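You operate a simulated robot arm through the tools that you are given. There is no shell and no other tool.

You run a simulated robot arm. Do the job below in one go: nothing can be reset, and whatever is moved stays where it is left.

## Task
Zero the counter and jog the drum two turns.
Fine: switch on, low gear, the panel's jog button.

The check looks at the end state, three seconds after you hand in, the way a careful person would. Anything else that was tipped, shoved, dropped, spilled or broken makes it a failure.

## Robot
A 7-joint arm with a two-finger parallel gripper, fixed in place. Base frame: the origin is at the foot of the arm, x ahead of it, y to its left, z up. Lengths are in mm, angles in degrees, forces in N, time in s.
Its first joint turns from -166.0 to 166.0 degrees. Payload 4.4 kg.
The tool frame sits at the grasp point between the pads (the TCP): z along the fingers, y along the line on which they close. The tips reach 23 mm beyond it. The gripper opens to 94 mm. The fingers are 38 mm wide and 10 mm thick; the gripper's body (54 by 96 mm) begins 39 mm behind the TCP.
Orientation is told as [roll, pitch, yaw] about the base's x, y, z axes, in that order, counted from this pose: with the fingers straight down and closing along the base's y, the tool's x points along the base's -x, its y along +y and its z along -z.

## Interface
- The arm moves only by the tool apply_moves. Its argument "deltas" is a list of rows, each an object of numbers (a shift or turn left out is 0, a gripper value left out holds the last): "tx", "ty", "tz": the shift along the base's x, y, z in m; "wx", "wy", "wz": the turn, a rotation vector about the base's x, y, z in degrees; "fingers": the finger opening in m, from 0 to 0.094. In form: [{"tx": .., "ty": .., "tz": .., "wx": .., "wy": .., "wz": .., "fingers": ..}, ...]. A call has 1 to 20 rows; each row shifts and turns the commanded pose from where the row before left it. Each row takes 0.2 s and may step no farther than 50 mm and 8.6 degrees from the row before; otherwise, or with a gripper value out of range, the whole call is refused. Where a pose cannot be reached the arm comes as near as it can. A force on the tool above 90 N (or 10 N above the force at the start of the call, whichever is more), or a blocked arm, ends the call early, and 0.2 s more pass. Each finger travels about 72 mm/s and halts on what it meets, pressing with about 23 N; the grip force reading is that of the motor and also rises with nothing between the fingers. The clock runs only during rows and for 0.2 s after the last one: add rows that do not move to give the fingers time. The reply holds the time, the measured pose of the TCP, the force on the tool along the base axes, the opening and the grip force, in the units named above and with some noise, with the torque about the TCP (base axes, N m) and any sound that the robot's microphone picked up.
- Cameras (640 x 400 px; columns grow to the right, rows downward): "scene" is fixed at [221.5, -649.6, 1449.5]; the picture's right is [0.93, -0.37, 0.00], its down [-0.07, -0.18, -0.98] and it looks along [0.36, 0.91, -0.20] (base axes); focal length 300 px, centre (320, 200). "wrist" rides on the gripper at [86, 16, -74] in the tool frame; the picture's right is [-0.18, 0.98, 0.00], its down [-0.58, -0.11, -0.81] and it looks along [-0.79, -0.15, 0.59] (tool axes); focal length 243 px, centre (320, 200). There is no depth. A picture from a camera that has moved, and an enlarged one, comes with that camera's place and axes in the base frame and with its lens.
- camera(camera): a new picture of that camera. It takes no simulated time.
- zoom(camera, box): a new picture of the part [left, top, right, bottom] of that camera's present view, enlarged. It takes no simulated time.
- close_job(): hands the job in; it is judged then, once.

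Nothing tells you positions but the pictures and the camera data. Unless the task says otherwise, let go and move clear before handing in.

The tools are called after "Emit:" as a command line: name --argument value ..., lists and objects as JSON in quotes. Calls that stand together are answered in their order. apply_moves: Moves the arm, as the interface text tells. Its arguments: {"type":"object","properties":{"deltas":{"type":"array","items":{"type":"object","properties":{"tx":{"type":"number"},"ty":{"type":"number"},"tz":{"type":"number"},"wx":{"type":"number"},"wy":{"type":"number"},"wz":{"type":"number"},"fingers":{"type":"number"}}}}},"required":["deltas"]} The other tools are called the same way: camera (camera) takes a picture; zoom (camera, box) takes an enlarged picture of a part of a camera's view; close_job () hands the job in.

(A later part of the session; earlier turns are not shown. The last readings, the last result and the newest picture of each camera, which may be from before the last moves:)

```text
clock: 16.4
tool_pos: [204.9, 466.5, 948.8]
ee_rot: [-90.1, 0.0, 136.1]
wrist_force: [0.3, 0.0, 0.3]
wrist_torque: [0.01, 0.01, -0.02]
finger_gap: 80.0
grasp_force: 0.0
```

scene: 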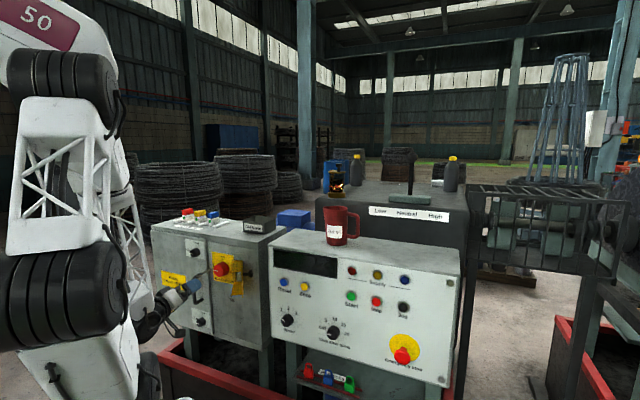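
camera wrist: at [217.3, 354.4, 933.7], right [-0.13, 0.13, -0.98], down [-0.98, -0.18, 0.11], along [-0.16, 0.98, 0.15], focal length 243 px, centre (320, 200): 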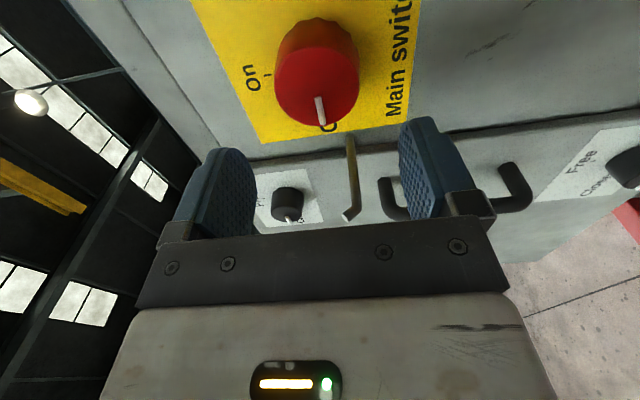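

The knob is about 51 mm across, centred near t≈-166, z≈949. I correct sideways 9 mm and advance until the tips are level with its face.

Emit:
apply_moves --deltas '[{"tx": 0.0065, "ty": -0.0063, "fingers": 0.076}, {"tx": 0.0095, "ty": 0.0098}, {"tx": 0.0095, "ty": 0.0098}, {"tx": 0.0085, "ty": 0.0088}, {}]'

Emit:
camera --camera "wrist"

Emit:
zoom --camera "wrist" --box '[160, 0, 480, 200]'

Emit:
zoom --camera "scene" --box '[170, 240, 260, 310]'

```text
clock: 17.6
tool_pos: [239.1, 487.8, 949.1]
ee_rot: [-90.0, 0.1, 136.1]
wrist_force: [-0.1, 0.0, -0.6]
wrist_torque: [0.01, 0.0, -0.01]
finger_gap: 76.1
grasp_force: 0.0
```

```text
taken
camera wrist: at [251.2, 376.4, 933.4], right [-0.13, 0.13, -0.98], down [-0.98, -0.18, 0.11], along [-0.16, 0.98, 0.15], focal length 243 px, centre (320, 200)
```

wrist: 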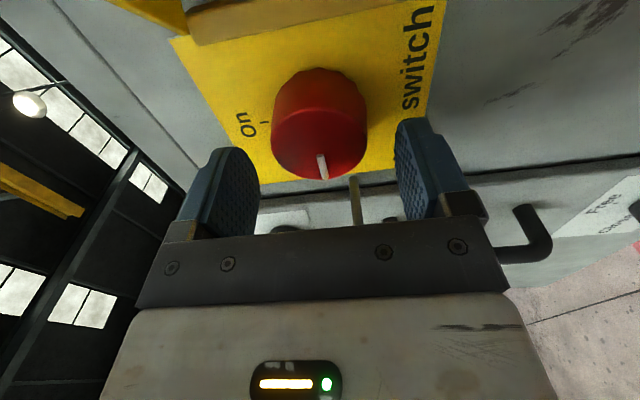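

```text
2.00 times, centred on (320, 100) of wrist
camera zoom: at [251.2, 376.4, 933.4], right [-0.13, 0.13, -0.98], down [-0.98, -0.18, 0.11], along [-0.16, 0.98, 0.15], focal length 485 px, centre (320, 400)
```

zoom: 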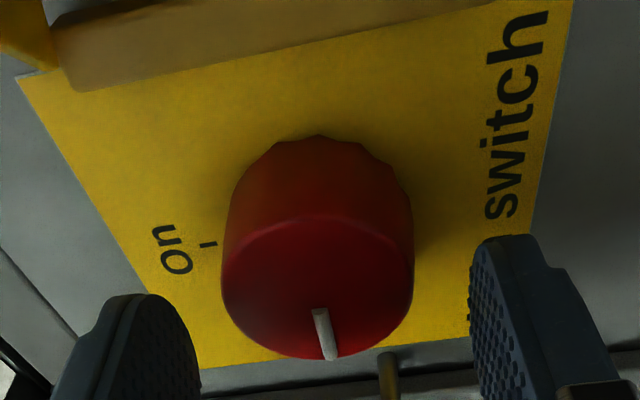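

```text
5.71 times, centred on (215, 275) of scene
camera zoom: at [221.5, -649.6, 1449.5], right [0.93, -0.37, 0.0], down [-0.07, -0.18, -0.98], along [0.36, 0.91, -0.2], focal length 1712 px, centre (920, -229)
```

zoom: 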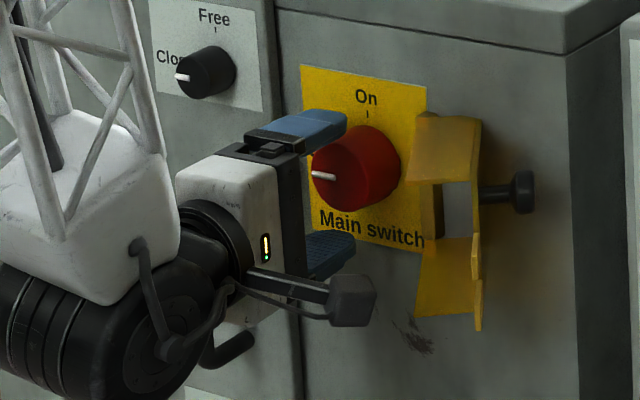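

The knob sits between the fingers with good clearance to the peg and guard. I advance 24 mm and close on it.

Emit:
apply_moves --deltas '[{"tx": 0.0077, "ty": 0.0037}, {"tx": 0.0056, "ty": 0.0058}, {"tx": 0.0056, "ty": 0.0058}, {}]'

Emit:
camera --camera "wrist"

Emit:
zoom --camera "scene" --box '[170, 240, 260, 310]'

```text
clock: 18.6
tool_pos: [259.7, 505.1, 948.7]
ee_rot: [-90.0, 0.2, 136.1]
wrist_force: [0.7, -0.5, -0.5]
wrist_torque: [-0.03, -0.01, 0.02]
finger_gap: 76.2
grasp_force: 0.0
```

```text
taken
camera wrist: at [270.1, 391.6, 932.7], right [-0.13, 0.13, -0.98], down [-0.98, -0.18, 0.11], along [-0.16, 0.98, 0.15], focal length 243 px, centre (320, 200)
```

wrist: 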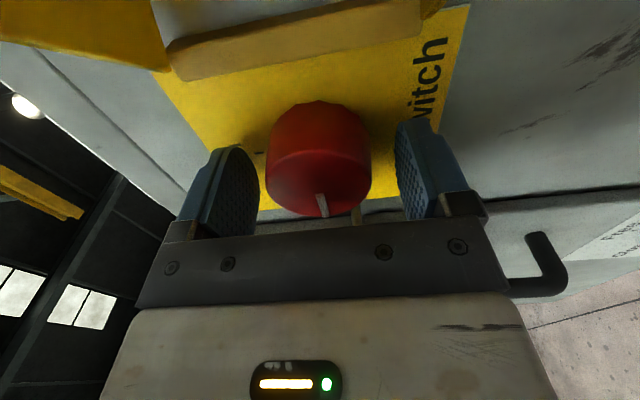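

```text
5.71 times, centred on (215, 275) of scene
camera zoom: at [221.5, -649.6, 1449.5], right [0.93, -0.37, 0.0], down [-0.07, -0.18, -0.98], along [0.36, 0.91, -0.2], focal length 1712 px, centre (920, -229)
```

zoom: 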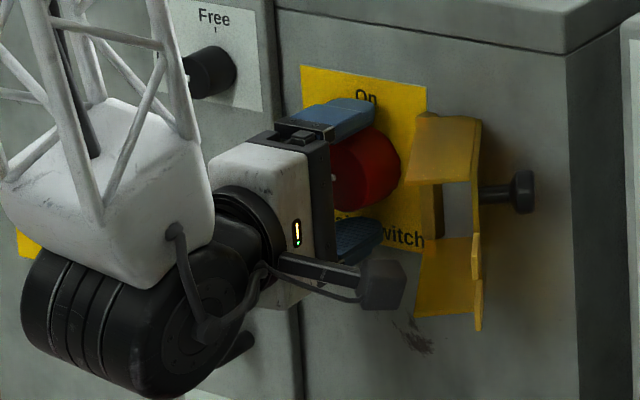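

TCP is at the knob. Closing the fingers on it.

Emit:
apply_moves --deltas '[{"fingers": 0.056}, {"fingers": 0.05}, {"fingers": 0.04}, {"fingers": 0.04}, {}]'

Emit:
camera --camera "wrist"

```text
clock: 19.8
tool_pos: [259.3, 503.3, 948.8]
ee_rot: [-90.1, 0.1, 136.0]
wrist_force: [2.7, -2.0, 31.0]
wrist_torque: [0.59, -0.36, -0.06]
finger_gap: 54.0
grasp_force: 15.6
```

```text
taken
camera wrist: at [270.3, 391.7, 933.3], right [-0.13, 0.13, -0.98], down [-0.98, -0.18, 0.11], along [-0.16, 0.98, 0.15], focal length 243 px, centre (320, 200)
```

wrist: 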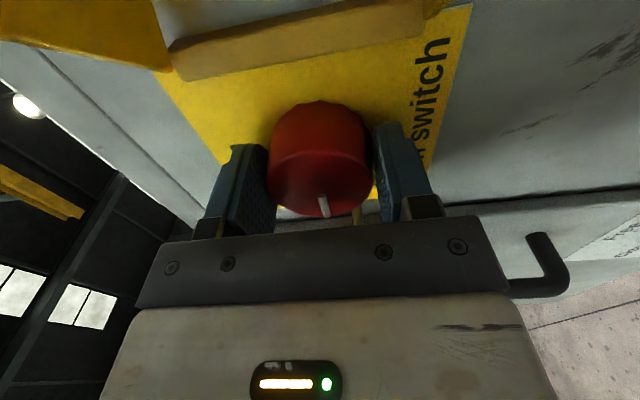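

The knob is gripped (54 mm), but it pushes the tool up with 31 N, so I'm a little low; I raise by 2 mm to centre.

Emit:
apply_moves --deltas '[{"tz": 0.0015, "fingers": 0.04}, {}]'

```text
clock: 20.4
tool_pos: [259.3, 504.5, 950.2]
ee_rot: [-90.0, 0.3, 136.1]
wrist_force: [-0.8, -4.3, 23.9]
wrist_torque: [0.66, -0.6, 0.09]
finger_gap: 53.4
grasp_force: 29.7
```

Emit:
apply_moves --deltas '[{"tz": 0.002}, {"tz": 0.001}, {}]'

```text
clock: 21.2
tool_pos: [258.3, 503.5, 951.2]
ee_rot: [-89.7, 0.4, 136.1]
wrist_force: [17.7, 20.1, -63.1]
wrist_torque: [-0.76, 0.52, -0.03]
finger_gap: 53.0
grasp_force: 45.6
```

Emit:
apply_moves --deltas '[{"tz": -0.002}, {}]'

```text
clock: 21.8
tool_pos: [257.2, 505.8, 952.3]
ee_rot: [-90.1, 0.1, 136.1]
wrist_force: [-11.3, -12.2, -36.9]
wrist_torque: [-1.14, 0.97, 0.0]
finger_gap: 56.6
grasp_force: 19.2
```

Emit:
apply_moves --deltas '[{"tz": -0.001}, {}]'

Emit:
camera --camera "wrist"

Emit:
zoom --camera "wrist" --box '[200, 60, 440, 240]'

Emit:
zoom --camera "scene" --box '[170, 240, 260, 310]'

```text
clock: 22.4
tool_pos: [259.0, 505.5, 951.0]
ee_rot: [-90.2, 0.0, 136.1]
wrist_force: [-9.0, -9.1, -35.7]
wrist_torque: [-0.87, 0.83, 0.14]
finger_gap: 56.0
grasp_force: 18.2
```

```text
taken
camera wrist: at [269.4, 392.5, 935.2], right [-0.13, 0.13, -0.98], down [-0.98, -0.18, 0.11], along [-0.16, 0.98, 0.15], focal length 243 px, centre (320, 200)
```

wrist: 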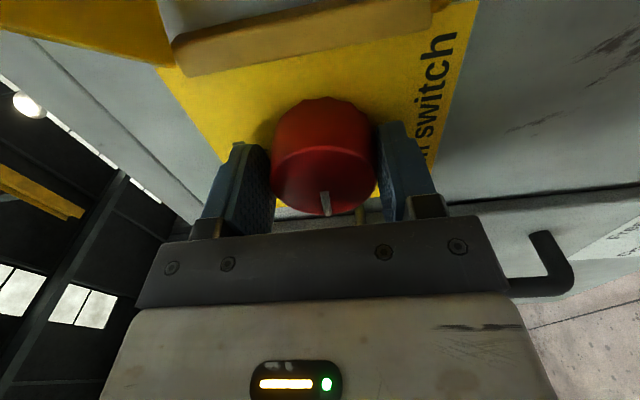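

```text
2.22 times, centred on (320, 150) of wrist
camera zoom: at [269.4, 392.5, 935.2], right [-0.13, 0.13, -0.98], down [-0.98, -0.18, 0.11], along [-0.16, 0.98, 0.15], focal length 539 px, centre (320, 311)
```

zoom: 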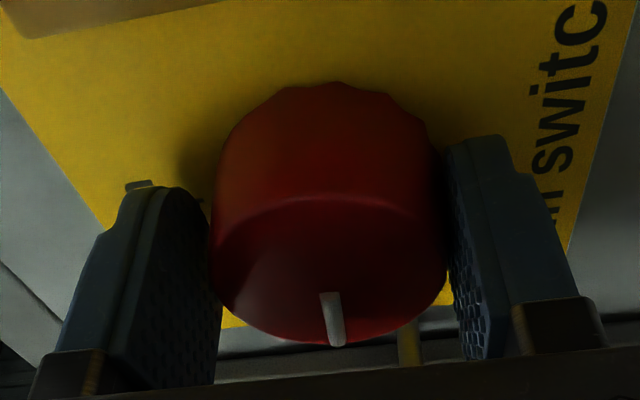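

```text
5.71 times, centred on (215, 275) of scene
camera zoom: at [221.5, -649.6, 1449.5], right [0.93, -0.37, 0.0], down [-0.07, -0.18, -0.98], along [0.36, 0.91, -0.2], focal length 1712 px, centre (920, -229)
```

zoom: 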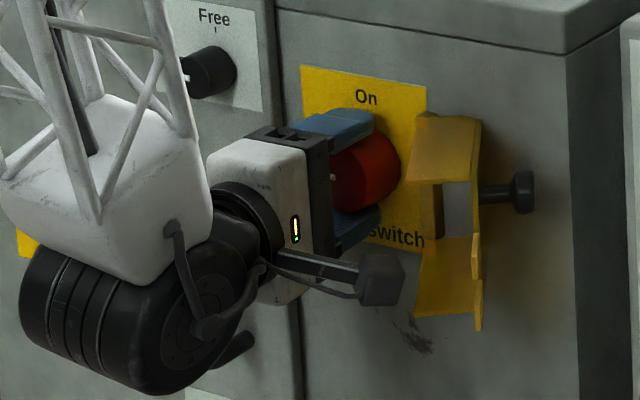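

The grip is uneven; I'll open, let things settle and re-centre properly.

Emit:
apply_moves --deltas '[{"fingers": 0.07}, {}, {}]'

Emit:
apply_moves --deltas '[{}, {}]'

Emit:
zoom --camera "wrist" --box '[200, 60, 440, 240]'

```text
clock: 23.2
tool_pos: [258.9, 504.9, 952.3]
ee_rot: [-90.3, 0.1, 136.1]
wrist_force: [0.5, -0.1, 0.8]
wrist_torque: [0.05, 0.02, -0.04]
finger_gap: 70.2
grasp_force: 0.1
```

```text
clock: 23.8
tool_pos: [257.7, 505.1, 951.5]
ee_rot: [-90.2, 0.1, 136.1]
wrist_force: [-1.0, 0.0, 0.9]
wrist_torque: [0.03, -0.01, 0.0]
finger_gap: 70.2
grasp_force: 0.0
```

```text
2.22 times, centred on (320, 150) of wrist
camera zoom: at [269.5, 392.3, 934.8], right [-0.13, 0.13, -0.98], down [-0.98, -0.18, 0.11], along [-0.16, 0.98, 0.15], focal length 539 px, centre (320, 311)
```

zoom: 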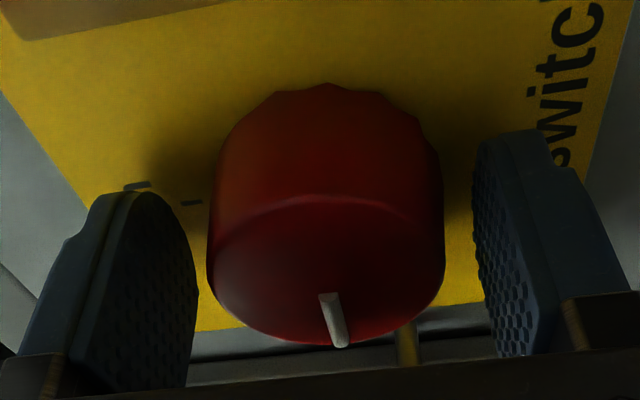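

Emit:
apply_moves --deltas '[{"tz": -0.0015}, {}, {"fingers": 0.058}, {"fingers": 0.052}, {"fingers": 0.045}, {}, {}]'

```text
clock: 25.4
tool_pos: [258.5, 503.7, 948.2]
ee_rot: [-90.0, 0.1, 136.1]
wrist_force: [1.0, 1.3, 21.4]
wrist_torque: [0.36, -0.27, -0.01]
finger_gap: 54.4
grasp_force: 11.0
```

Emit:
apply_moves --deltas '[{"tz": 0.0008, "fingers": 0.03}, {}, {}]'

```text
clock: 26.2
tool_pos: [258.3, 504.4, 949.5]
ee_rot: [-90.0, 0.1, 135.9]
wrist_force: [0.5, -10.8, 32.9]
wrist_torque: [0.99, -0.92, -0.23]
finger_gap: 52.9
grasp_force: 44.8
```

Gripped firmly (53 mm). Now I start turning clockwise in a small step and check the response.

Emit:
apply_moves --deltas '[{"tz": 0.0005, "wx": 3.5, "wy": 3.6}, {"wx": 3.5, "wy": 3.6}, {"wx": 3.5, "wy": 3.6}, {}]'

Emit:
camera --camera "wrist"

```text
clock: 27.2
tool_pos: [259.1, 505.3, 949.3]
ee_rot: [-89.9, -15.1, 136.0]
wrist_force: [21.1, -5.8, -9.7]
wrist_torque: [0.04, -0.08, -0.11]
finger_gap: 53.3
grasp_force: 45.1
```

```text
taken
camera wrist: at [264.3, 396.9, 911.7], right [-0.31, 0.3, -0.9], down [-0.94, -0.21, 0.26], along [-0.11, 0.93, 0.35], focal length 243 px, centre (320, 200)
```

wrist: 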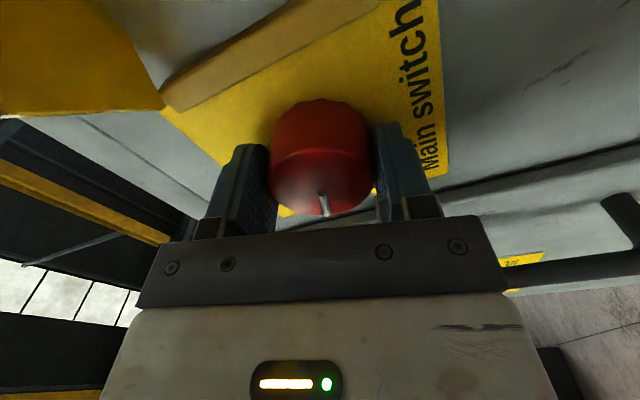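

The knob turns with the gripper. Continuing.

Emit:
apply_moves --deltas '[{"wx": 4.2, "wy": 4.3}, {"wx": 4.2, "wy": 4.3}, {"wx": 4.2, "wy": 4.3}, {"wx": 4.2, "wy": 4.3}, {"wx": 4.2, "wy": 4.3}, {}]'

Emit:
camera --camera "wrist"

Emit:
zoom --camera "scene" --box '[170, 240, 260, 310]'

```text
clock: 28.6
tool_pos: [258.9, 504.7, 949.0]
ee_rot: [-90.4, -45.0, 136.2]
wrist_force: [-20.2, 10.2, -43.1]
wrist_torque: [-0.56, 0.47, 0.88]
finger_gap: 53.0
grasp_force: 45.1
```

```text
taken
camera wrist: at [242.9, 418.0, 876.9], right [-0.59, 0.57, -0.56], down [-0.8, -0.35, 0.49], along [0.08, 0.74, 0.67], focal length 243 px, centre (320, 200)
```

wrist: 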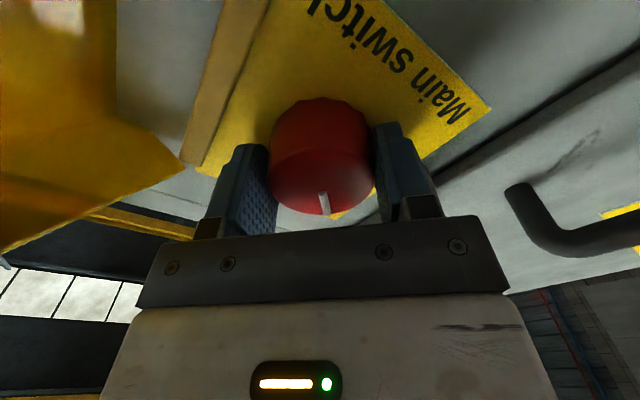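

```text
5.71 times, centred on (215, 275) of scene
camera zoom: at [221.5, -649.6, 1449.5], right [0.93, -0.37, 0.0], down [-0.07, -0.18, -0.98], along [0.36, 0.91, -0.2], focal length 1712 px, centre (920, -229)
```

zoom: 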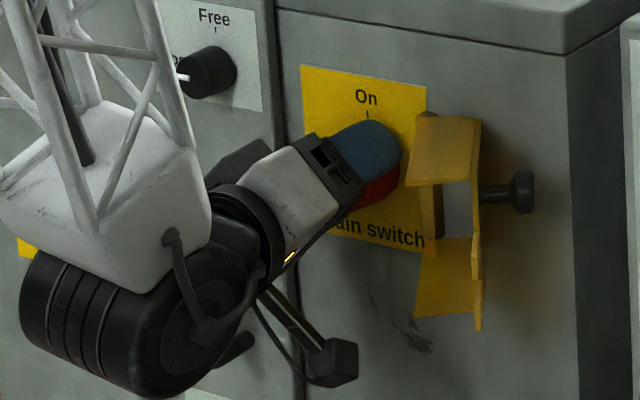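

Emit:
apply_moves --deltas '[{"tx": -0.0006, "ty": 0.0006, "tz": -0.001}, {"wx": 4.2, "wy": 4.3}, {"wx": 4.2, "wy": 4.3}, {"wx": 4.2, "wy": 4.3}, {}]'

Emit:
camera --camera "wrist"

Emit:
zoom --camera "scene" --box '[170, 240, 260, 310]'

```text
clock: 29.8
tool_pos: [258.1, 505.6, 950.7]
ee_rot: [-90.9, -63.1, 136.5]
wrist_force: [-11.8, -2.3, -24.9]
wrist_torque: [0.1, -0.14, 0.45]
finger_gap: 53.0
grasp_force: 44.8
```

```text
taken
camera wrist: at [224.8, 436.3, 864.9], right [-0.69, 0.67, -0.28], down [-0.68, -0.47, 0.56], along [0.25, 0.58, 0.78], focal length 243 px, centre (320, 200)
```

wrist: 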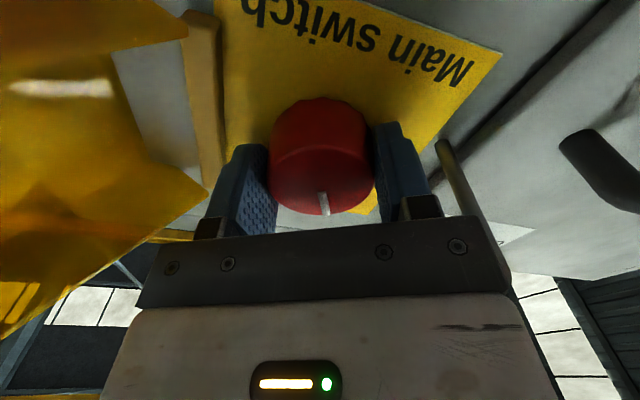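

```text
5.71 times, centred on (215, 275) of scene
camera zoom: at [221.5, -649.6, 1449.5], right [0.93, -0.37, 0.0], down [-0.07, -0.18, -0.98], along [0.36, 0.91, -0.2], focal length 1712 px, centre (920, -229)
```

zoom: 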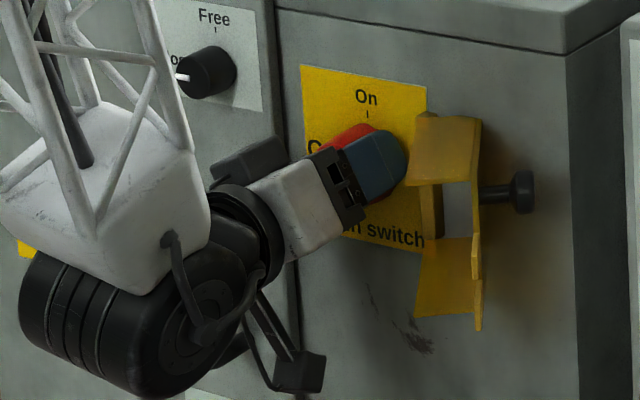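

63° turned with no contact on the peg; the closest corner has now passed. Continuing the final part.

Emit:
apply_moves --deltas '[{"tx": -0.0004, "ty": 0.0004, "tz": -0.0006}, {"wx": 4.2, "wy": 4.3}, {"wx": 4.2, "wy": 4.3}, {"wx": 4.2, "wy": 4.3}, {}]'

Emit:
camera --camera "scene"

Emit:
camera --camera "wrist"

```text
clock: 31.0
tool_pos: [258.2, 506.5, 949.0]
ee_rot: [-93.2, -81.2, 138.8]
wrist_force: [22.7, -33.3, 3.2]
wrist_torque: [-0.72, 0.78, -1.32]
finger_gap: 53.1
grasp_force: 44.9
```

```text
taken
```

scene: 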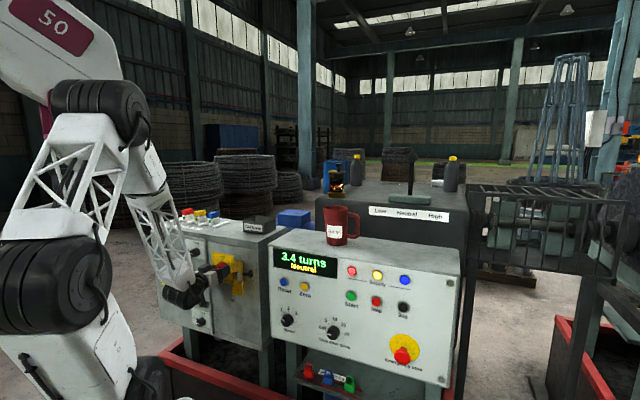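

```text
taken
camera wrist: at [205.0, 455.9, 861.3], right [-0.71, 0.7, 0.03], down [-0.55, -0.59, 0.58], along [0.43, 0.4, 0.81], focal length 243 px, centre (320, 200)
```

wrist: 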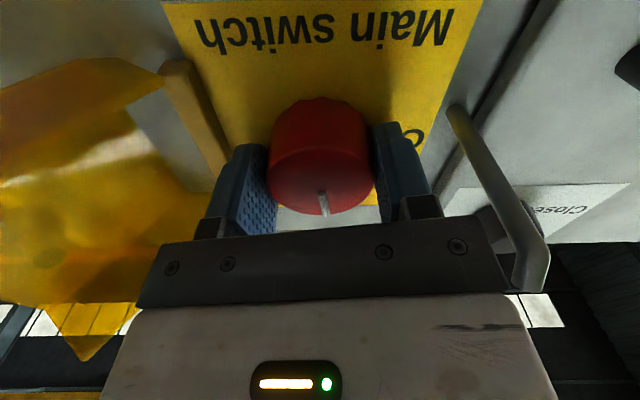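

Power is on: the display reads "3.4 turns / Neutral" and all three supply lamps are lit. I finish the last few degrees, then release and back straight out.

Emit:
apply_moves --deltas '[{"tx": 0.0007, "ty": -0.0007}, {"wx": 3, "wy": 3.1}, {"wx": 3, "wy": 3.1}, {}]'

Emit:
zoom --camera "scene" --box '[265, 235, 425, 320]'

Emit:
zoom --camera "wrist" --box '[160, 60, 560, 310]'

```text
clock: 32.0
tool_pos: [257.6, 505.1, 948.6]
ee_rot: [-153.4, -89.5, -160.9]
wrist_force: [10.3, 7.6, 7.3]
wrist_torque: [-0.45, -0.59, -0.28]
finger_gap: 53.3
grasp_force: 44.7
```

```text
4.00 times, centred on (345, 278) of scene
camera zoom: at [221.5, -649.6, 1449.5], right [0.93, -0.37, 0.0], down [-0.07, -0.18, -0.98], along [0.36, 0.91, -0.2], focal length 1198 px, centre (220, -110)
```

zoom: 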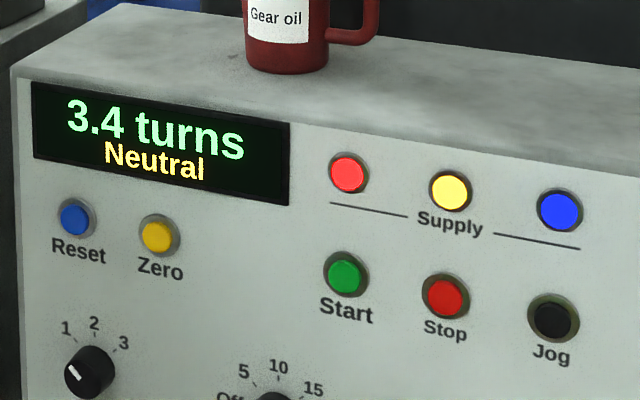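

```text
1.60 times, centred on (360, 185) of wrist
camera zoom: at [195.5, 464.6, 862.6], right [-0.71, 0.69, 0.18], down [-0.49, -0.66, 0.58], along [0.51, 0.32, 0.8], focal length 388 px, centre (256, 224)
```

zoom: 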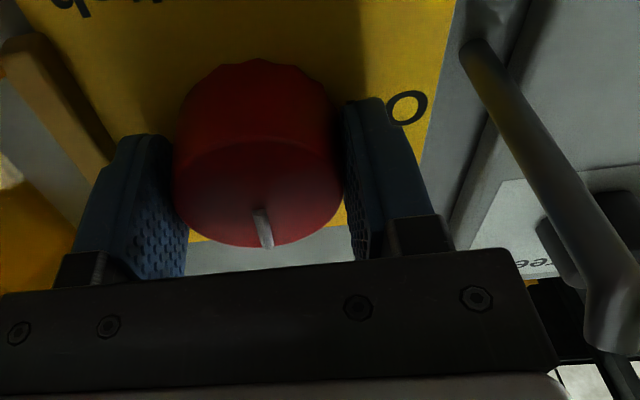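

Switch is fully at On. Open slightly and back straight out along the normal.

Emit:
apply_moves --deltas '[{"fingers": 0.066}, {}, {"tx": -0.007, "ty": -0.0072}, {"tx": -0.012, "ty": -0.0124}, {"tx": -0.014, "ty": -0.0145}, {"tx": -0.014, "ty": -0.0145}, {"tx": -0.018, "ty": -0.0186}, {"tx": -0.018, "ty": -0.0186}, {}]'

Emit:
camera --camera "scene"

Emit:
camera --camera "wrist"

Emit:
zoom --camera "scene" --box '[170, 240, 260, 310]'

```text
clock: 34.0
tool_pos: [176.3, 417.5, 950.3]
ee_rot: [-134.9, -89.6, -179.4]
wrist_force: [0.9, 0.5, -0.1]
wrist_torque: [0.02, 0.03, 0.01]
finger_gap: 66.0
grasp_force: 0.1
```

```text
taken
```

scene: 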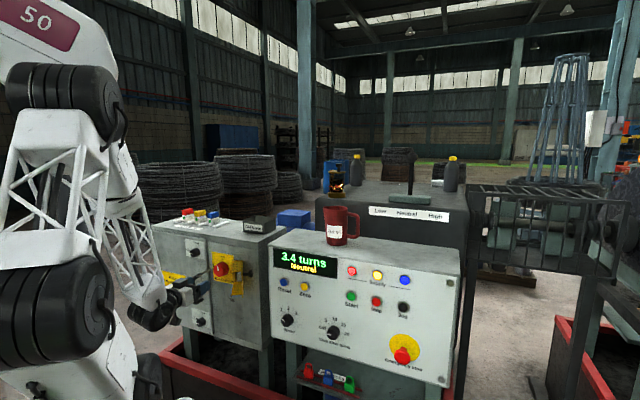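

```text
taken
camera wrist: at [113.7, 376.5, 861.7], right [-0.7, 0.69, 0.18], down [-0.49, -0.65, 0.58], along [0.51, 0.32, 0.8], focal length 243 px, centre (320, 200)
```

wrist: 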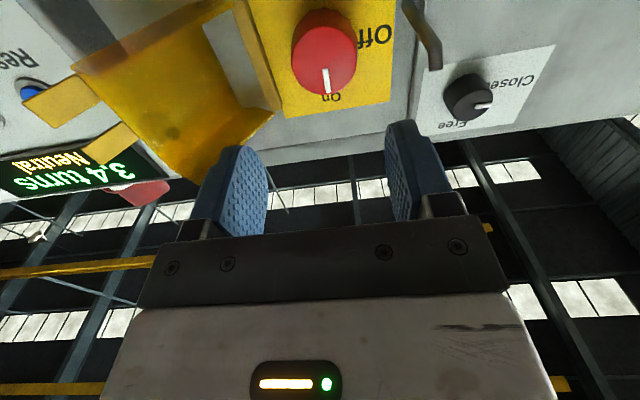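

```text
5.71 times, centred on (215, 275) of scene
camera zoom: at [221.5, -649.6, 1449.5], right [0.93, -0.37, 0.0], down [-0.07, -0.18, -0.98], along [0.36, 0.91, -0.2], focal length 1712 px, centre (920, -229)
```

zoom: 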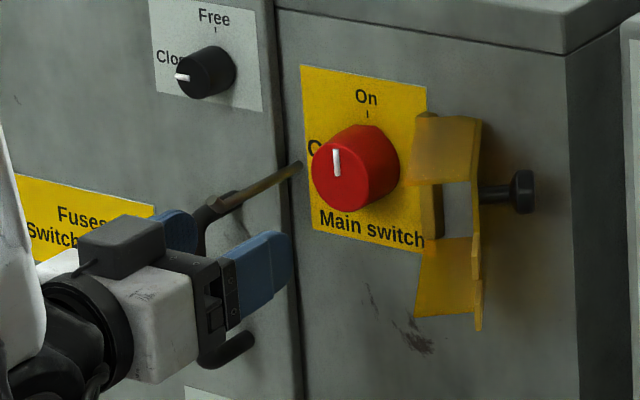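

The switch is cleanly at On. Next I move right along the panel with fingers closing, to stand off in front of Zero.

Emit:
apply_moves --deltas '[{"tx": 0.0297, "ty": -0.026, "fingers": 0.0}, {"tx": 0.0297, "ty": -0.026}, {"tx": 0.0297, "ty": -0.026}, {"tx": 0.0297, "ty": -0.026}, {"tx": 0.0297, "ty": -0.026}, {"tx": 0.0297, "ty": -0.026}, {"tx": 0.0297, "ty": -0.026}, {"tx": 0.0297, "ty": -0.026}, {"tx": 0.0297, "ty": -0.026, "tz": -0.004}, {}, {}]'

Emit:
camera --camera "wrist"

Emit:
camera --camera "scene"

```text
clock: 36.4
tool_pos: [444.0, 183.3, 944.3]
ee_rot: [-136.9, -89.5, -177.4]
wrist_force: [-0.4, 0.1, -0.6]
wrist_torque: [0.01, 0.0, -0.01]
finger_gap: 0.0
grasp_force: 22.8
```

```text
taken
camera wrist: at [381.6, 143.4, 857.2], right [-0.7, 0.69, 0.18], down [-0.49, -0.65, 0.58], along [0.51, 0.32, 0.8], focal length 243 px, centre (320, 200)
```

wrist: 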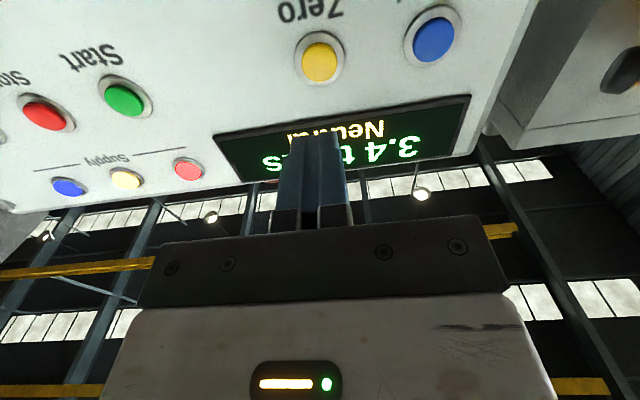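

```text
taken
```

scene: 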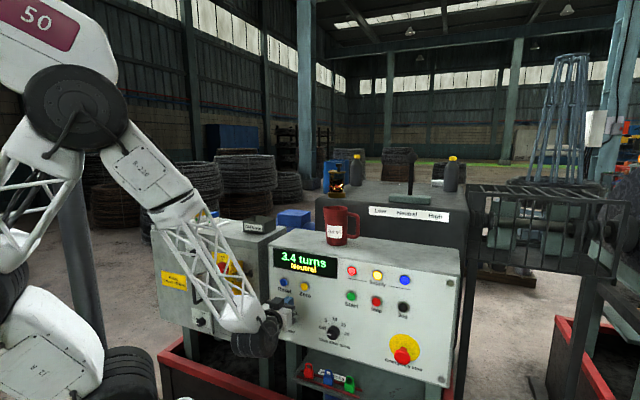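

Aligned on Zero (t≈192, z≈944), with about 92 mm to go. I advance to just short and look.

Emit:
apply_moves --deltas '[{"tx": 0.014, "ty": 0.0144}, {"tx": 0.014, "ty": 0.0144}, {"tx": 0.014, "ty": 0.0144}, {"tx": 0.0105, "ty": 0.0108}, {}]'

Emit:
camera --camera "wrist"

Emit:
zoom --camera "scene" --box '[260, 240, 350, 310]'

```text
clock: 37.6
tool_pos: [495.0, 237.8, 945.4]
ee_rot: [-136.1, -89.6, -178.2]
wrist_force: [0.3, 0.2, 0.5]
wrist_torque: [-0.02, -0.05, 0.0]
finger_gap: 0.0
grasp_force: 22.9
```

```text
taken
camera wrist: at [433.0, 197.7, 857.4], right [-0.7, 0.69, 0.18], down [-0.49, -0.65, 0.58], along [0.51, 0.32, 0.8], focal length 243 px, centre (320, 200)
```

wrist: 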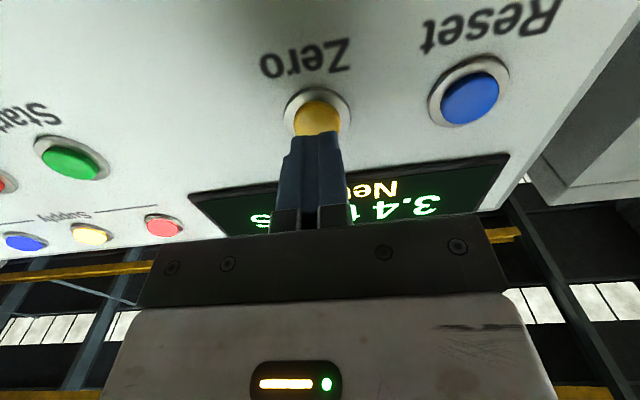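

```text
5.71 times, centred on (305, 275) of scene
camera zoom: at [221.5, -649.6, 1449.5], right [0.93, -0.37, 0.0], down [-0.07, -0.18, -0.98], along [0.36, 0.91, -0.2], focal length 1712 px, centre (406, -229)
```

zoom: 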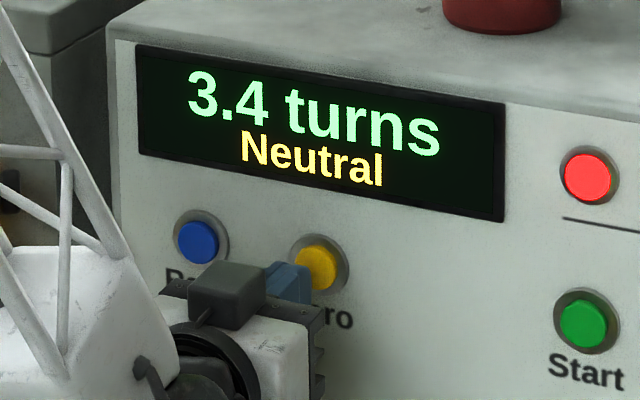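

Emit:
apply_moves --deltas '[{"tx": 0.0055, "ty": 0.0057}, {"tx": 0.004, "ty": 0.0041}, {}]'

Emit:
zoom --camera "scene" --box '[260, 240, 350, 310]'

Emit:
camera --camera "wrist"

```text
clock: 38.4
tool_pos: [505.7, 249.0, 945.9]
ee_rot: [-136.9, -89.4, -177.4]
wrist_force: [-0.2, 0.3, -0.6]
wrist_torque: [0.04, -0.01, 0.02]
finger_gap: 0.1
grasp_force: 23.0
```

```text
5.71 times, centred on (305, 275) of scene
camera zoom: at [221.5, -649.6, 1449.5], right [0.93, -0.37, 0.0], down [-0.07, -0.18, -0.98], along [0.36, 0.91, -0.2], focal length 1712 px, centre (406, -229)
```

zoom: 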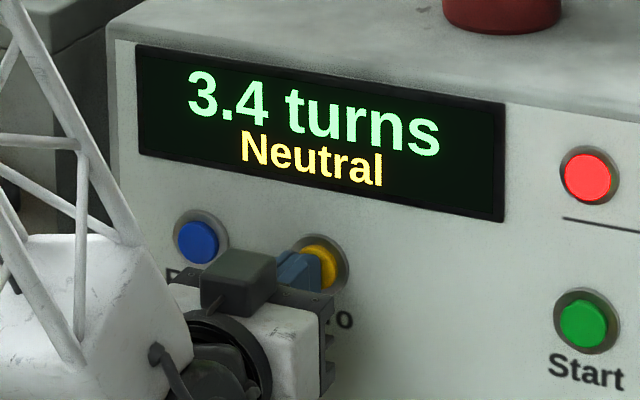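

```text
taken
camera wrist: at [442.6, 207.7, 857.8], right [-0.71, 0.69, 0.18], down [-0.49, -0.65, 0.58], along [0.51, 0.32, 0.8], focal length 243 px, centre (320, 200)
```

wrist: 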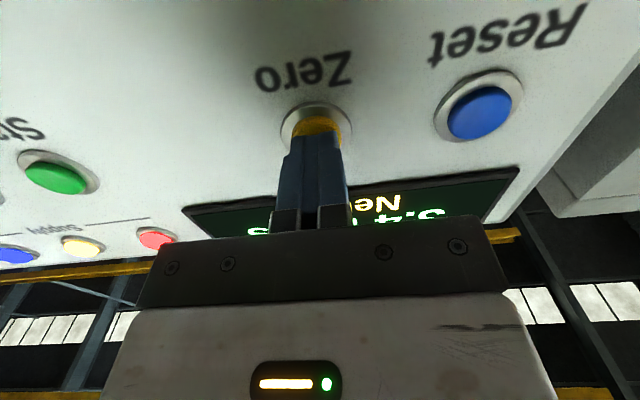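

Emit:
apply_moves --deltas '[{"tx": 0.0018, "ty": 0.0018}, {"tx": 0.0018, "ty": 0.0018}, {}]'

Emit:
zoom --camera "scene" --box '[260, 240, 350, 310]'

```text
clock: 39.2
tool_pos: [507.8, 253.2, 944.9]
ee_rot: [-135.7, -89.5, -178.6]
wrist_force: [0.5, 0.0, -0.1]
wrist_torque: [0.01, 0.0, 0.01]
finger_gap: 0.0
grasp_force: 23.1
```

```text
5.71 times, centred on (305, 275) of scene
camera zoom: at [221.5, -649.6, 1449.5], right [0.93, -0.37, 0.0], down [-0.07, -0.18, -0.98], along [0.36, 0.91, -0.2], focal length 1712 px, centre (406, -229)
```

zoom: 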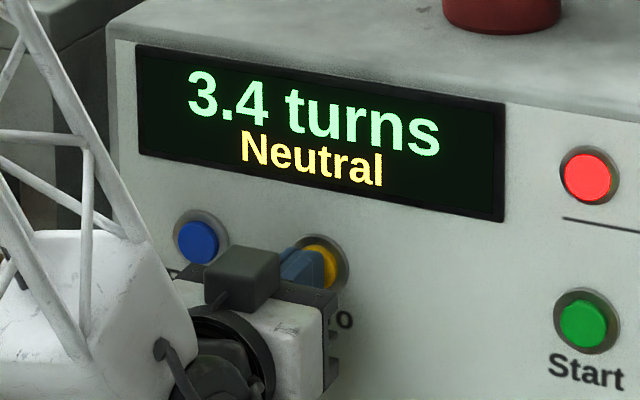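

Emit:
apply_moves --deltas '[{"tx": 0.0018, "ty": 0.0018}, {"tx": 0.0018, "ty": 0.0018}, {}]'

Emit:
zoom --camera "scene" --box '[260, 240, 350, 310]'

```text
clock: 40.0
tool_pos: [511.2, 255.7, 945.9]
ee_rot: [-135.6, -89.5, -178.8]
wrist_force: [-3.5, -5.0, -2.0]
wrist_torque: [-0.07, 0.03, -0.07]
finger_gap: 0.2
grasp_force: 23.1
heard: click
```

```text
5.71 times, centred on (305, 275) of scene
camera zoom: at [221.5, -649.6, 1449.5], right [0.93, -0.37, 0.0], down [-0.07, -0.18, -0.98], along [0.36, 0.91, -0.2], focal length 1712 px, centre (406, -229)
```

zoom: 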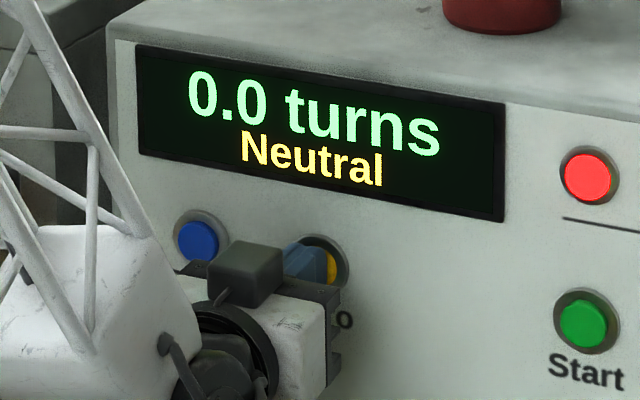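

Zeroed: the display reads 0.0 turns. I back off and head up and right toward the lever.

Emit:
apply_moves --deltas '[{"tx": -0.014, "ty": -0.0144}, {"tx": -0.028, "ty": -0.0288}, {"tx": -0.028, "ty": -0.0288}, {"tx": -0.028, "ty": -0.0288}, {"tx": 0.02, "ty": -0.025, "tz": 0.025}, {"tx": 0.02, "ty": -0.025, "tz": 0.025}, {"tx": 0.02, "ty": -0.025, "tz": 0.025}, {"tx": 0.02, "ty": -0.025, "tz": 0.025}, {"tx": 0.02, "ty": -0.025, "tz": 0.025}, {"tx": 0.02, "ty": -0.025, "tz": 0.025}, {"tx": 0.02, "ty": -0.025, "tz": 0.025}, {"tx": 0.02, "ty": -0.025, "tz": 0.025}, {}]'

Emit:
camera --camera "scene"

```text
clock: 42.8
tool_pos: [574.6, -44.1, 1144.8]
ee_rot: [-135.7, -89.5, -178.7]
wrist_force: [-0.8, -1.1, -0.2]
wrist_torque: [0.01, 0.01, -0.03]
finger_gap: 0.1
grasp_force: 23.5
```

```text
taken
```

scene: 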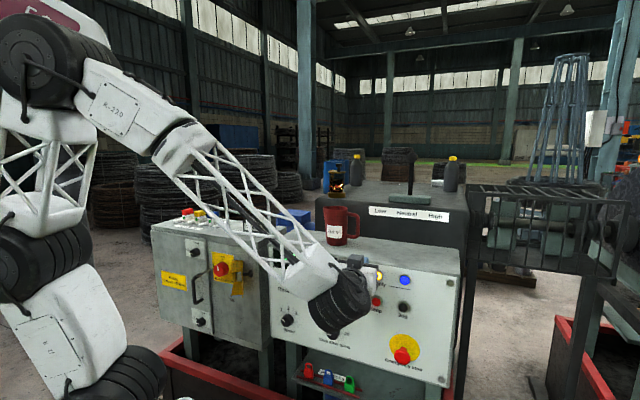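

Emit:
apply_moves --deltas '[{"tx": 0.02, "ty": 0.0, "tz": 0.03}, {"tx": 0.02, "ty": 0.0, "tz": 0.03}, {"tx": 0.02, "ty": 0.0, "tz": 0.03}, {"tx": 0.02, "ty": 0.0, "tz": 0.03}, {"tx": 0.02, "ty": 0.0, "tz": 0.03}, {"tx": 0.02, "ty": 0.0, "tz": 0.03}, {"tx": 0.02, "ty": 0.0, "tz": 0.03}, {}]'

Emit:
camera --camera "scene"

Emit:
camera --camera "wrist"

```text
clock: 44.6
tool_pos: [715.9, -43.8, 1355.8]
ee_rot: [-136.4, -89.5, -178.0]
wrist_force: [-0.6, 0.3, 0.1]
wrist_torque: [-0.03, -0.02, 0.01]
finger_gap: 0.2
grasp_force: 23.3
```

```text
taken
```

scene: 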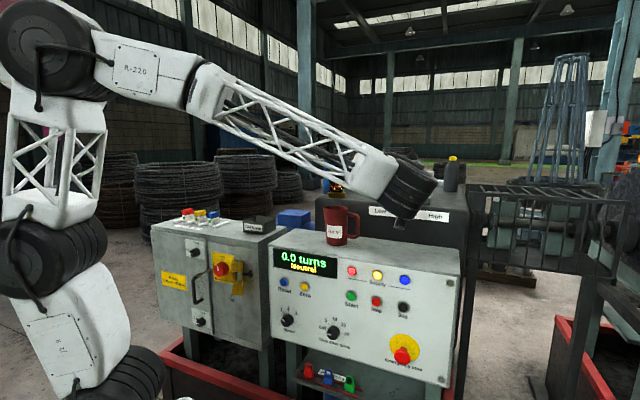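

```text
taken
camera wrist: at [652.9, -85.6, 1268.3], right [-0.7, 0.69, 0.18], down [-0.49, -0.65, 0.58], along [0.51, 0.32, 0.8], focal length 243 px, centre (320, 200)
```

wrist: 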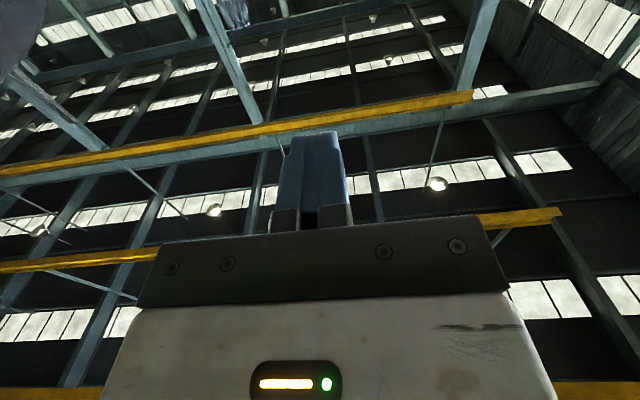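

The pose holds at 1356 mm height. Now I roll the hand 90° so the camera is to the right and looks left across the gearbox at the lever.

Emit:
apply_moves --deltas '[{"wx": -5.7, "wy": -5.9}, {"wx": -5.7, "wy": -5.9}, {"wx": -5.7, "wy": -5.9}, {"wx": -5.7, "wy": -5.9}, {"wx": -5.7, "wy": -5.9}, {"wx": -5.7, "wy": -5.9}, {"wx": -5.7, "wy": -5.9}, {"wx": -5.7, "wy": -5.9}, {"wx": -5.7, "wy": -5.9}, {"wx": -5.7, "wy": -5.9}, {"wx": -5.7, "wy": -5.9}, {}]'

Emit:
camera --camera "wrist"

Emit:
camera --camera "scene"

```text
clock: 47.2
tool_pos: [713.8, -44.5, 1355.6]
ee_rot: [-90.2, 0.8, 136.3]
wrist_force: [-0.5, 0.2, -0.7]
wrist_torque: [0.01, 0.0, 0.0]
finger_gap: 0.0
grasp_force: 22.7
```

```text
taken
camera wrist: at [725.5, -156.7, 1339.2], right [-0.12, 0.12, -0.98], down [-0.98, -0.18, 0.1], along [-0.17, 0.98, 0.14], focal length 243 px, centre (320, 200)
```

wrist: 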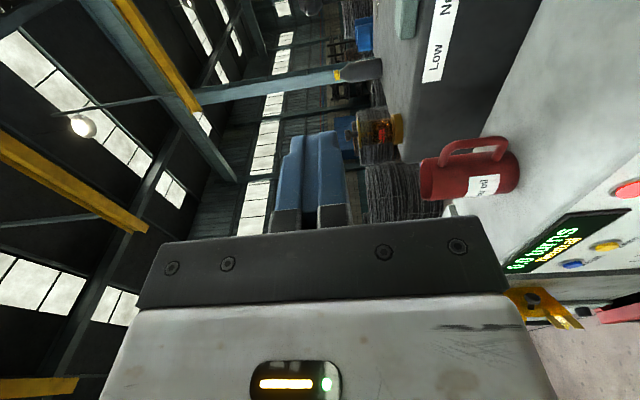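

```text
taken
```

scene: 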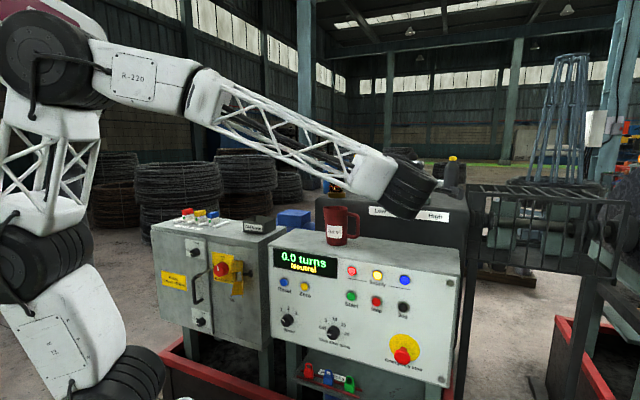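

The hand is rolled and clear of the mug. I extend forward above the panel, staying to the right of the lever's line.

Emit:
apply_moves --deltas '[{"tx": 0.032, "ty": 0.027}, {"tx": 0.032, "ty": 0.027}, {"tx": 0.032, "ty": 0.027}, {"tx": 0.032, "ty": 0.027}, {"tx": 0.032, "ty": 0.027}, {"tx": 0.032, "ty": 0.027}, {}]'

Emit:
camera --camera "wrist"

Emit:
camera --camera "scene"

```text
clock: 48.8
tool_pos: [906.3, 117.9, 1353.7]
ee_rot: [-90.4, 0.6, 136.3]
wrist_force: [-0.3, 0.2, 0.5]
wrist_torque: [0.0, 0.01, 0.0]
finger_gap: 0.0
grasp_force: 23.0
```

```text
taken
camera wrist: at [917.8, 5.0, 1337.4], right [-0.12, 0.12, -0.98], down [-0.98, -0.18, 0.1], along [-0.17, 0.98, 0.14], focal length 243 px, centre (320, 200)
```

wrist: 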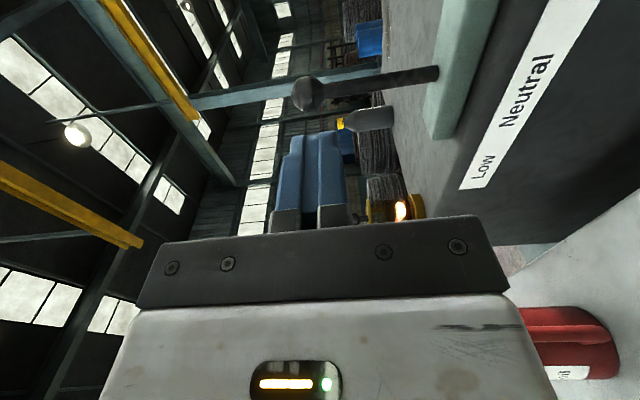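

```text
taken
```

scene: 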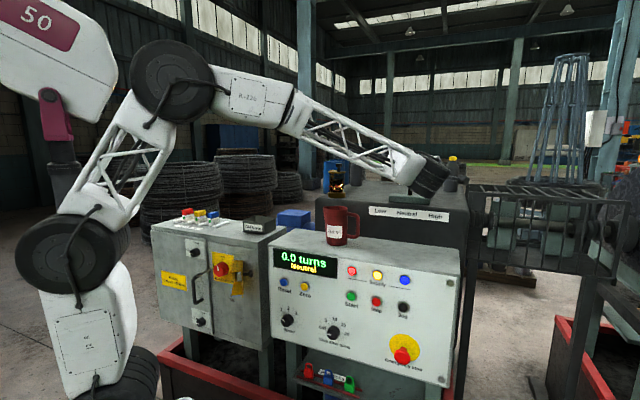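

The lever is vertical at (998,322), knob at z≈1384, and the Low mark is about 95 mm to its left. I extend past it on its right side at stick height.

Emit:
apply_moves --deltas '[{"tx": 0.024, "ty": 0.026, "tz": -0.005}, {"tx": 0.024, "ty": 0.026, "tz": -0.005}, {"tx": 0.024, "ty": 0.026, "tz": -0.005}, {"tx": 0.024, "ty": 0.026, "tz": -0.005}, {"tx": 0.024, "ty": 0.026, "tz": -0.005}, {"tx": 0.02, "ty": 0.026, "tz": -0.005}, {}]'

Emit:
camera --camera "wrist"

Emit:
camera --camera "scene"

```text
clock: 50.4
tool_pos: [1046.6, 274.4, 1322.6]
ee_rot: [-90.2, 0.6, 136.3]
wrist_force: [0.2, 0.5, -0.3]
wrist_torque: [0.01, -0.02, -0.06]
finger_gap: 0.2
grasp_force: 23.1
```

```text
taken
camera wrist: at [1058.4, 162.3, 1307.5], right [-0.12, 0.12, -0.98], down [-0.98, -0.18, 0.1], along [-0.17, 0.98, 0.14], focal length 243 px, centre (320, 200)
```

wrist: 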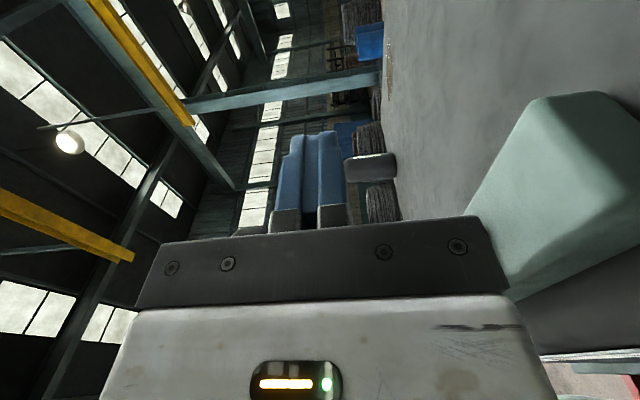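

```text
taken
```

scene: 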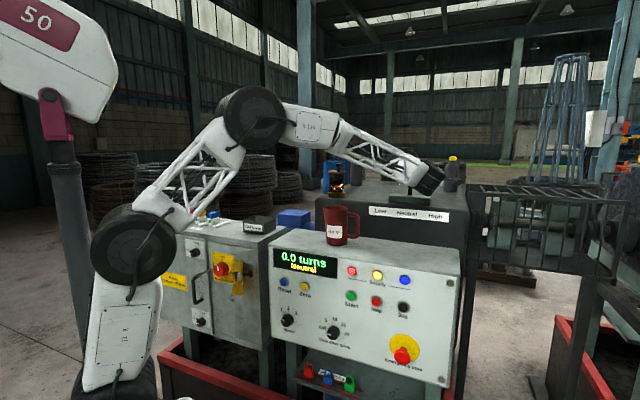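

Positioned beside the lever. Now I move left toward contact and begin pushing, watching the force.

Emit:
apply_moves --deltas '[{"tx": -0.0108, "ty": 0.0104}, {"tx": -0.0108, "ty": 0.0104}, {"tx": -0.0058, "ty": 0.0056}, {"tx": -0.0058, "ty": 0.0056}, {}]'

Emit:
zoom --camera "scene" --box '[360, 130, 480, 220]'

```text
clock: 51.6
tool_pos: [1012.5, 306.4, 1324.1]
ee_rot: [-90.3, 0.6, 136.2]
wrist_force: [2.2, -3.0, 3.8]
wrist_torque: [-0.01, 0.0, 0.02]
finger_gap: 0.0
grasp_force: 23.0
```

```text
4.44 times, centred on (420, 175) of scene
camera zoom: at [221.5, -649.6, 1449.5], right [0.93, -0.37, 0.0], down [-0.07, -0.18, -0.98], along [0.36, 0.91, -0.2], focal length 1331 px, centre (-124, 311)
```

zoom: 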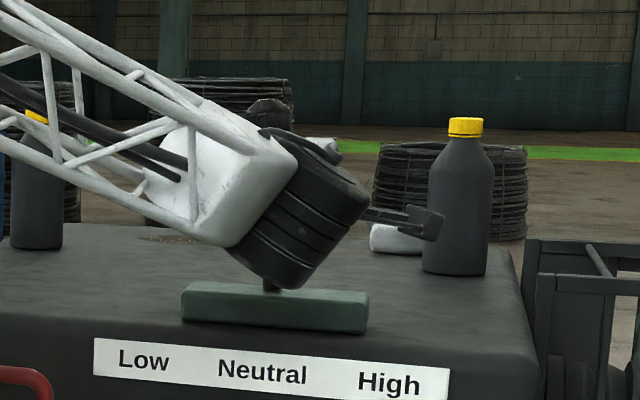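

Contact made with light force. Continue pushing left.

Emit:
apply_moves --deltas '[{"tx": -0.0072, "ty": 0.007}, {"tx": -0.0072, "ty": 0.007}, {"tx": -0.0072, "ty": 0.007}, {}]'

Emit:
zoom --camera "scene" --box '[260, 130, 480, 290]'

```text
clock: 52.6
tool_pos: [991.4, 327.4, 1324.2]
ee_rot: [-90.4, 0.6, 136.3]
wrist_force: [1.1, 0.2, -0.1]
wrist_torque: [-0.02, -0.01, 0.01]
finger_gap: 0.0
grasp_force: 23.1
```

```text
2.50 times, centred on (370, 210) of scene
camera zoom: at [221.5, -649.6, 1449.5], right [0.93, -0.37, 0.0], down [-0.07, -0.18, -0.98], along [0.36, 0.91, -0.2], focal length 749 px, centre (195, 175)
```

zoom: 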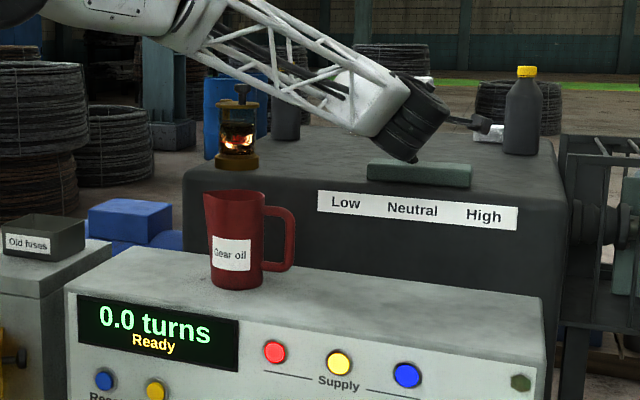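

The display now says "Ready" — the lever snapped into gear. I check for further resistance with a gentle push to make sure it's fully seated.

Emit:
apply_moves --deltas '[{"tx": -0.0036, "ty": 0.0035}, {"tx": -0.0036, "ty": 0.0035}, {}]'

Emit:
zoom --camera "scene" --box '[330, 130, 450, 220]'

Emit:
camera --camera "wrist"

```text
clock: 53.4
tool_pos: [985.6, 333.4, 1324.8]
ee_rot: [-90.4, 0.6, 136.3]
wrist_force: [0.2, 0.5, 0.9]
wrist_torque: [-0.01, 0.01, 0.01]
finger_gap: 0.1
grasp_force: 22.6
```

```text
4.44 times, centred on (390, 175) of scene
camera zoom: at [221.5, -649.6, 1449.5], right [0.93, -0.37, 0.0], down [-0.07, -0.18, -0.98], along [0.36, 0.91, -0.2], focal length 1331 px, centre (9, 311)
```

zoom: 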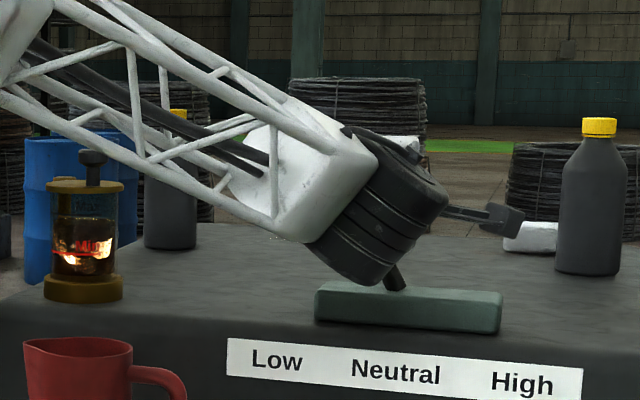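

```text
taken
camera wrist: at [995.8, 221.2, 1309.3], right [-0.12, 0.12, -0.98], down [-0.98, -0.18, 0.1], along [-0.17, 0.98, 0.14], focal length 243 px, centre (320, 200)
```

wrist: 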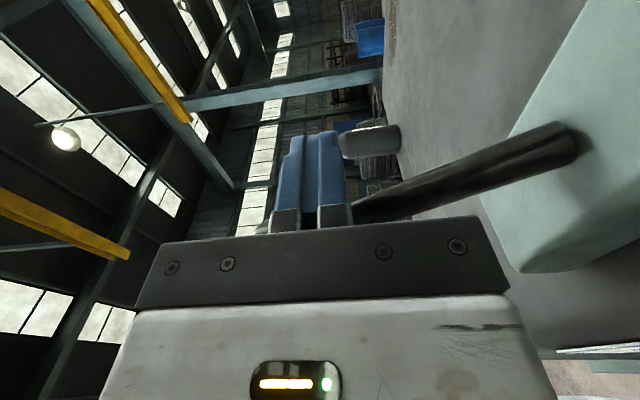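

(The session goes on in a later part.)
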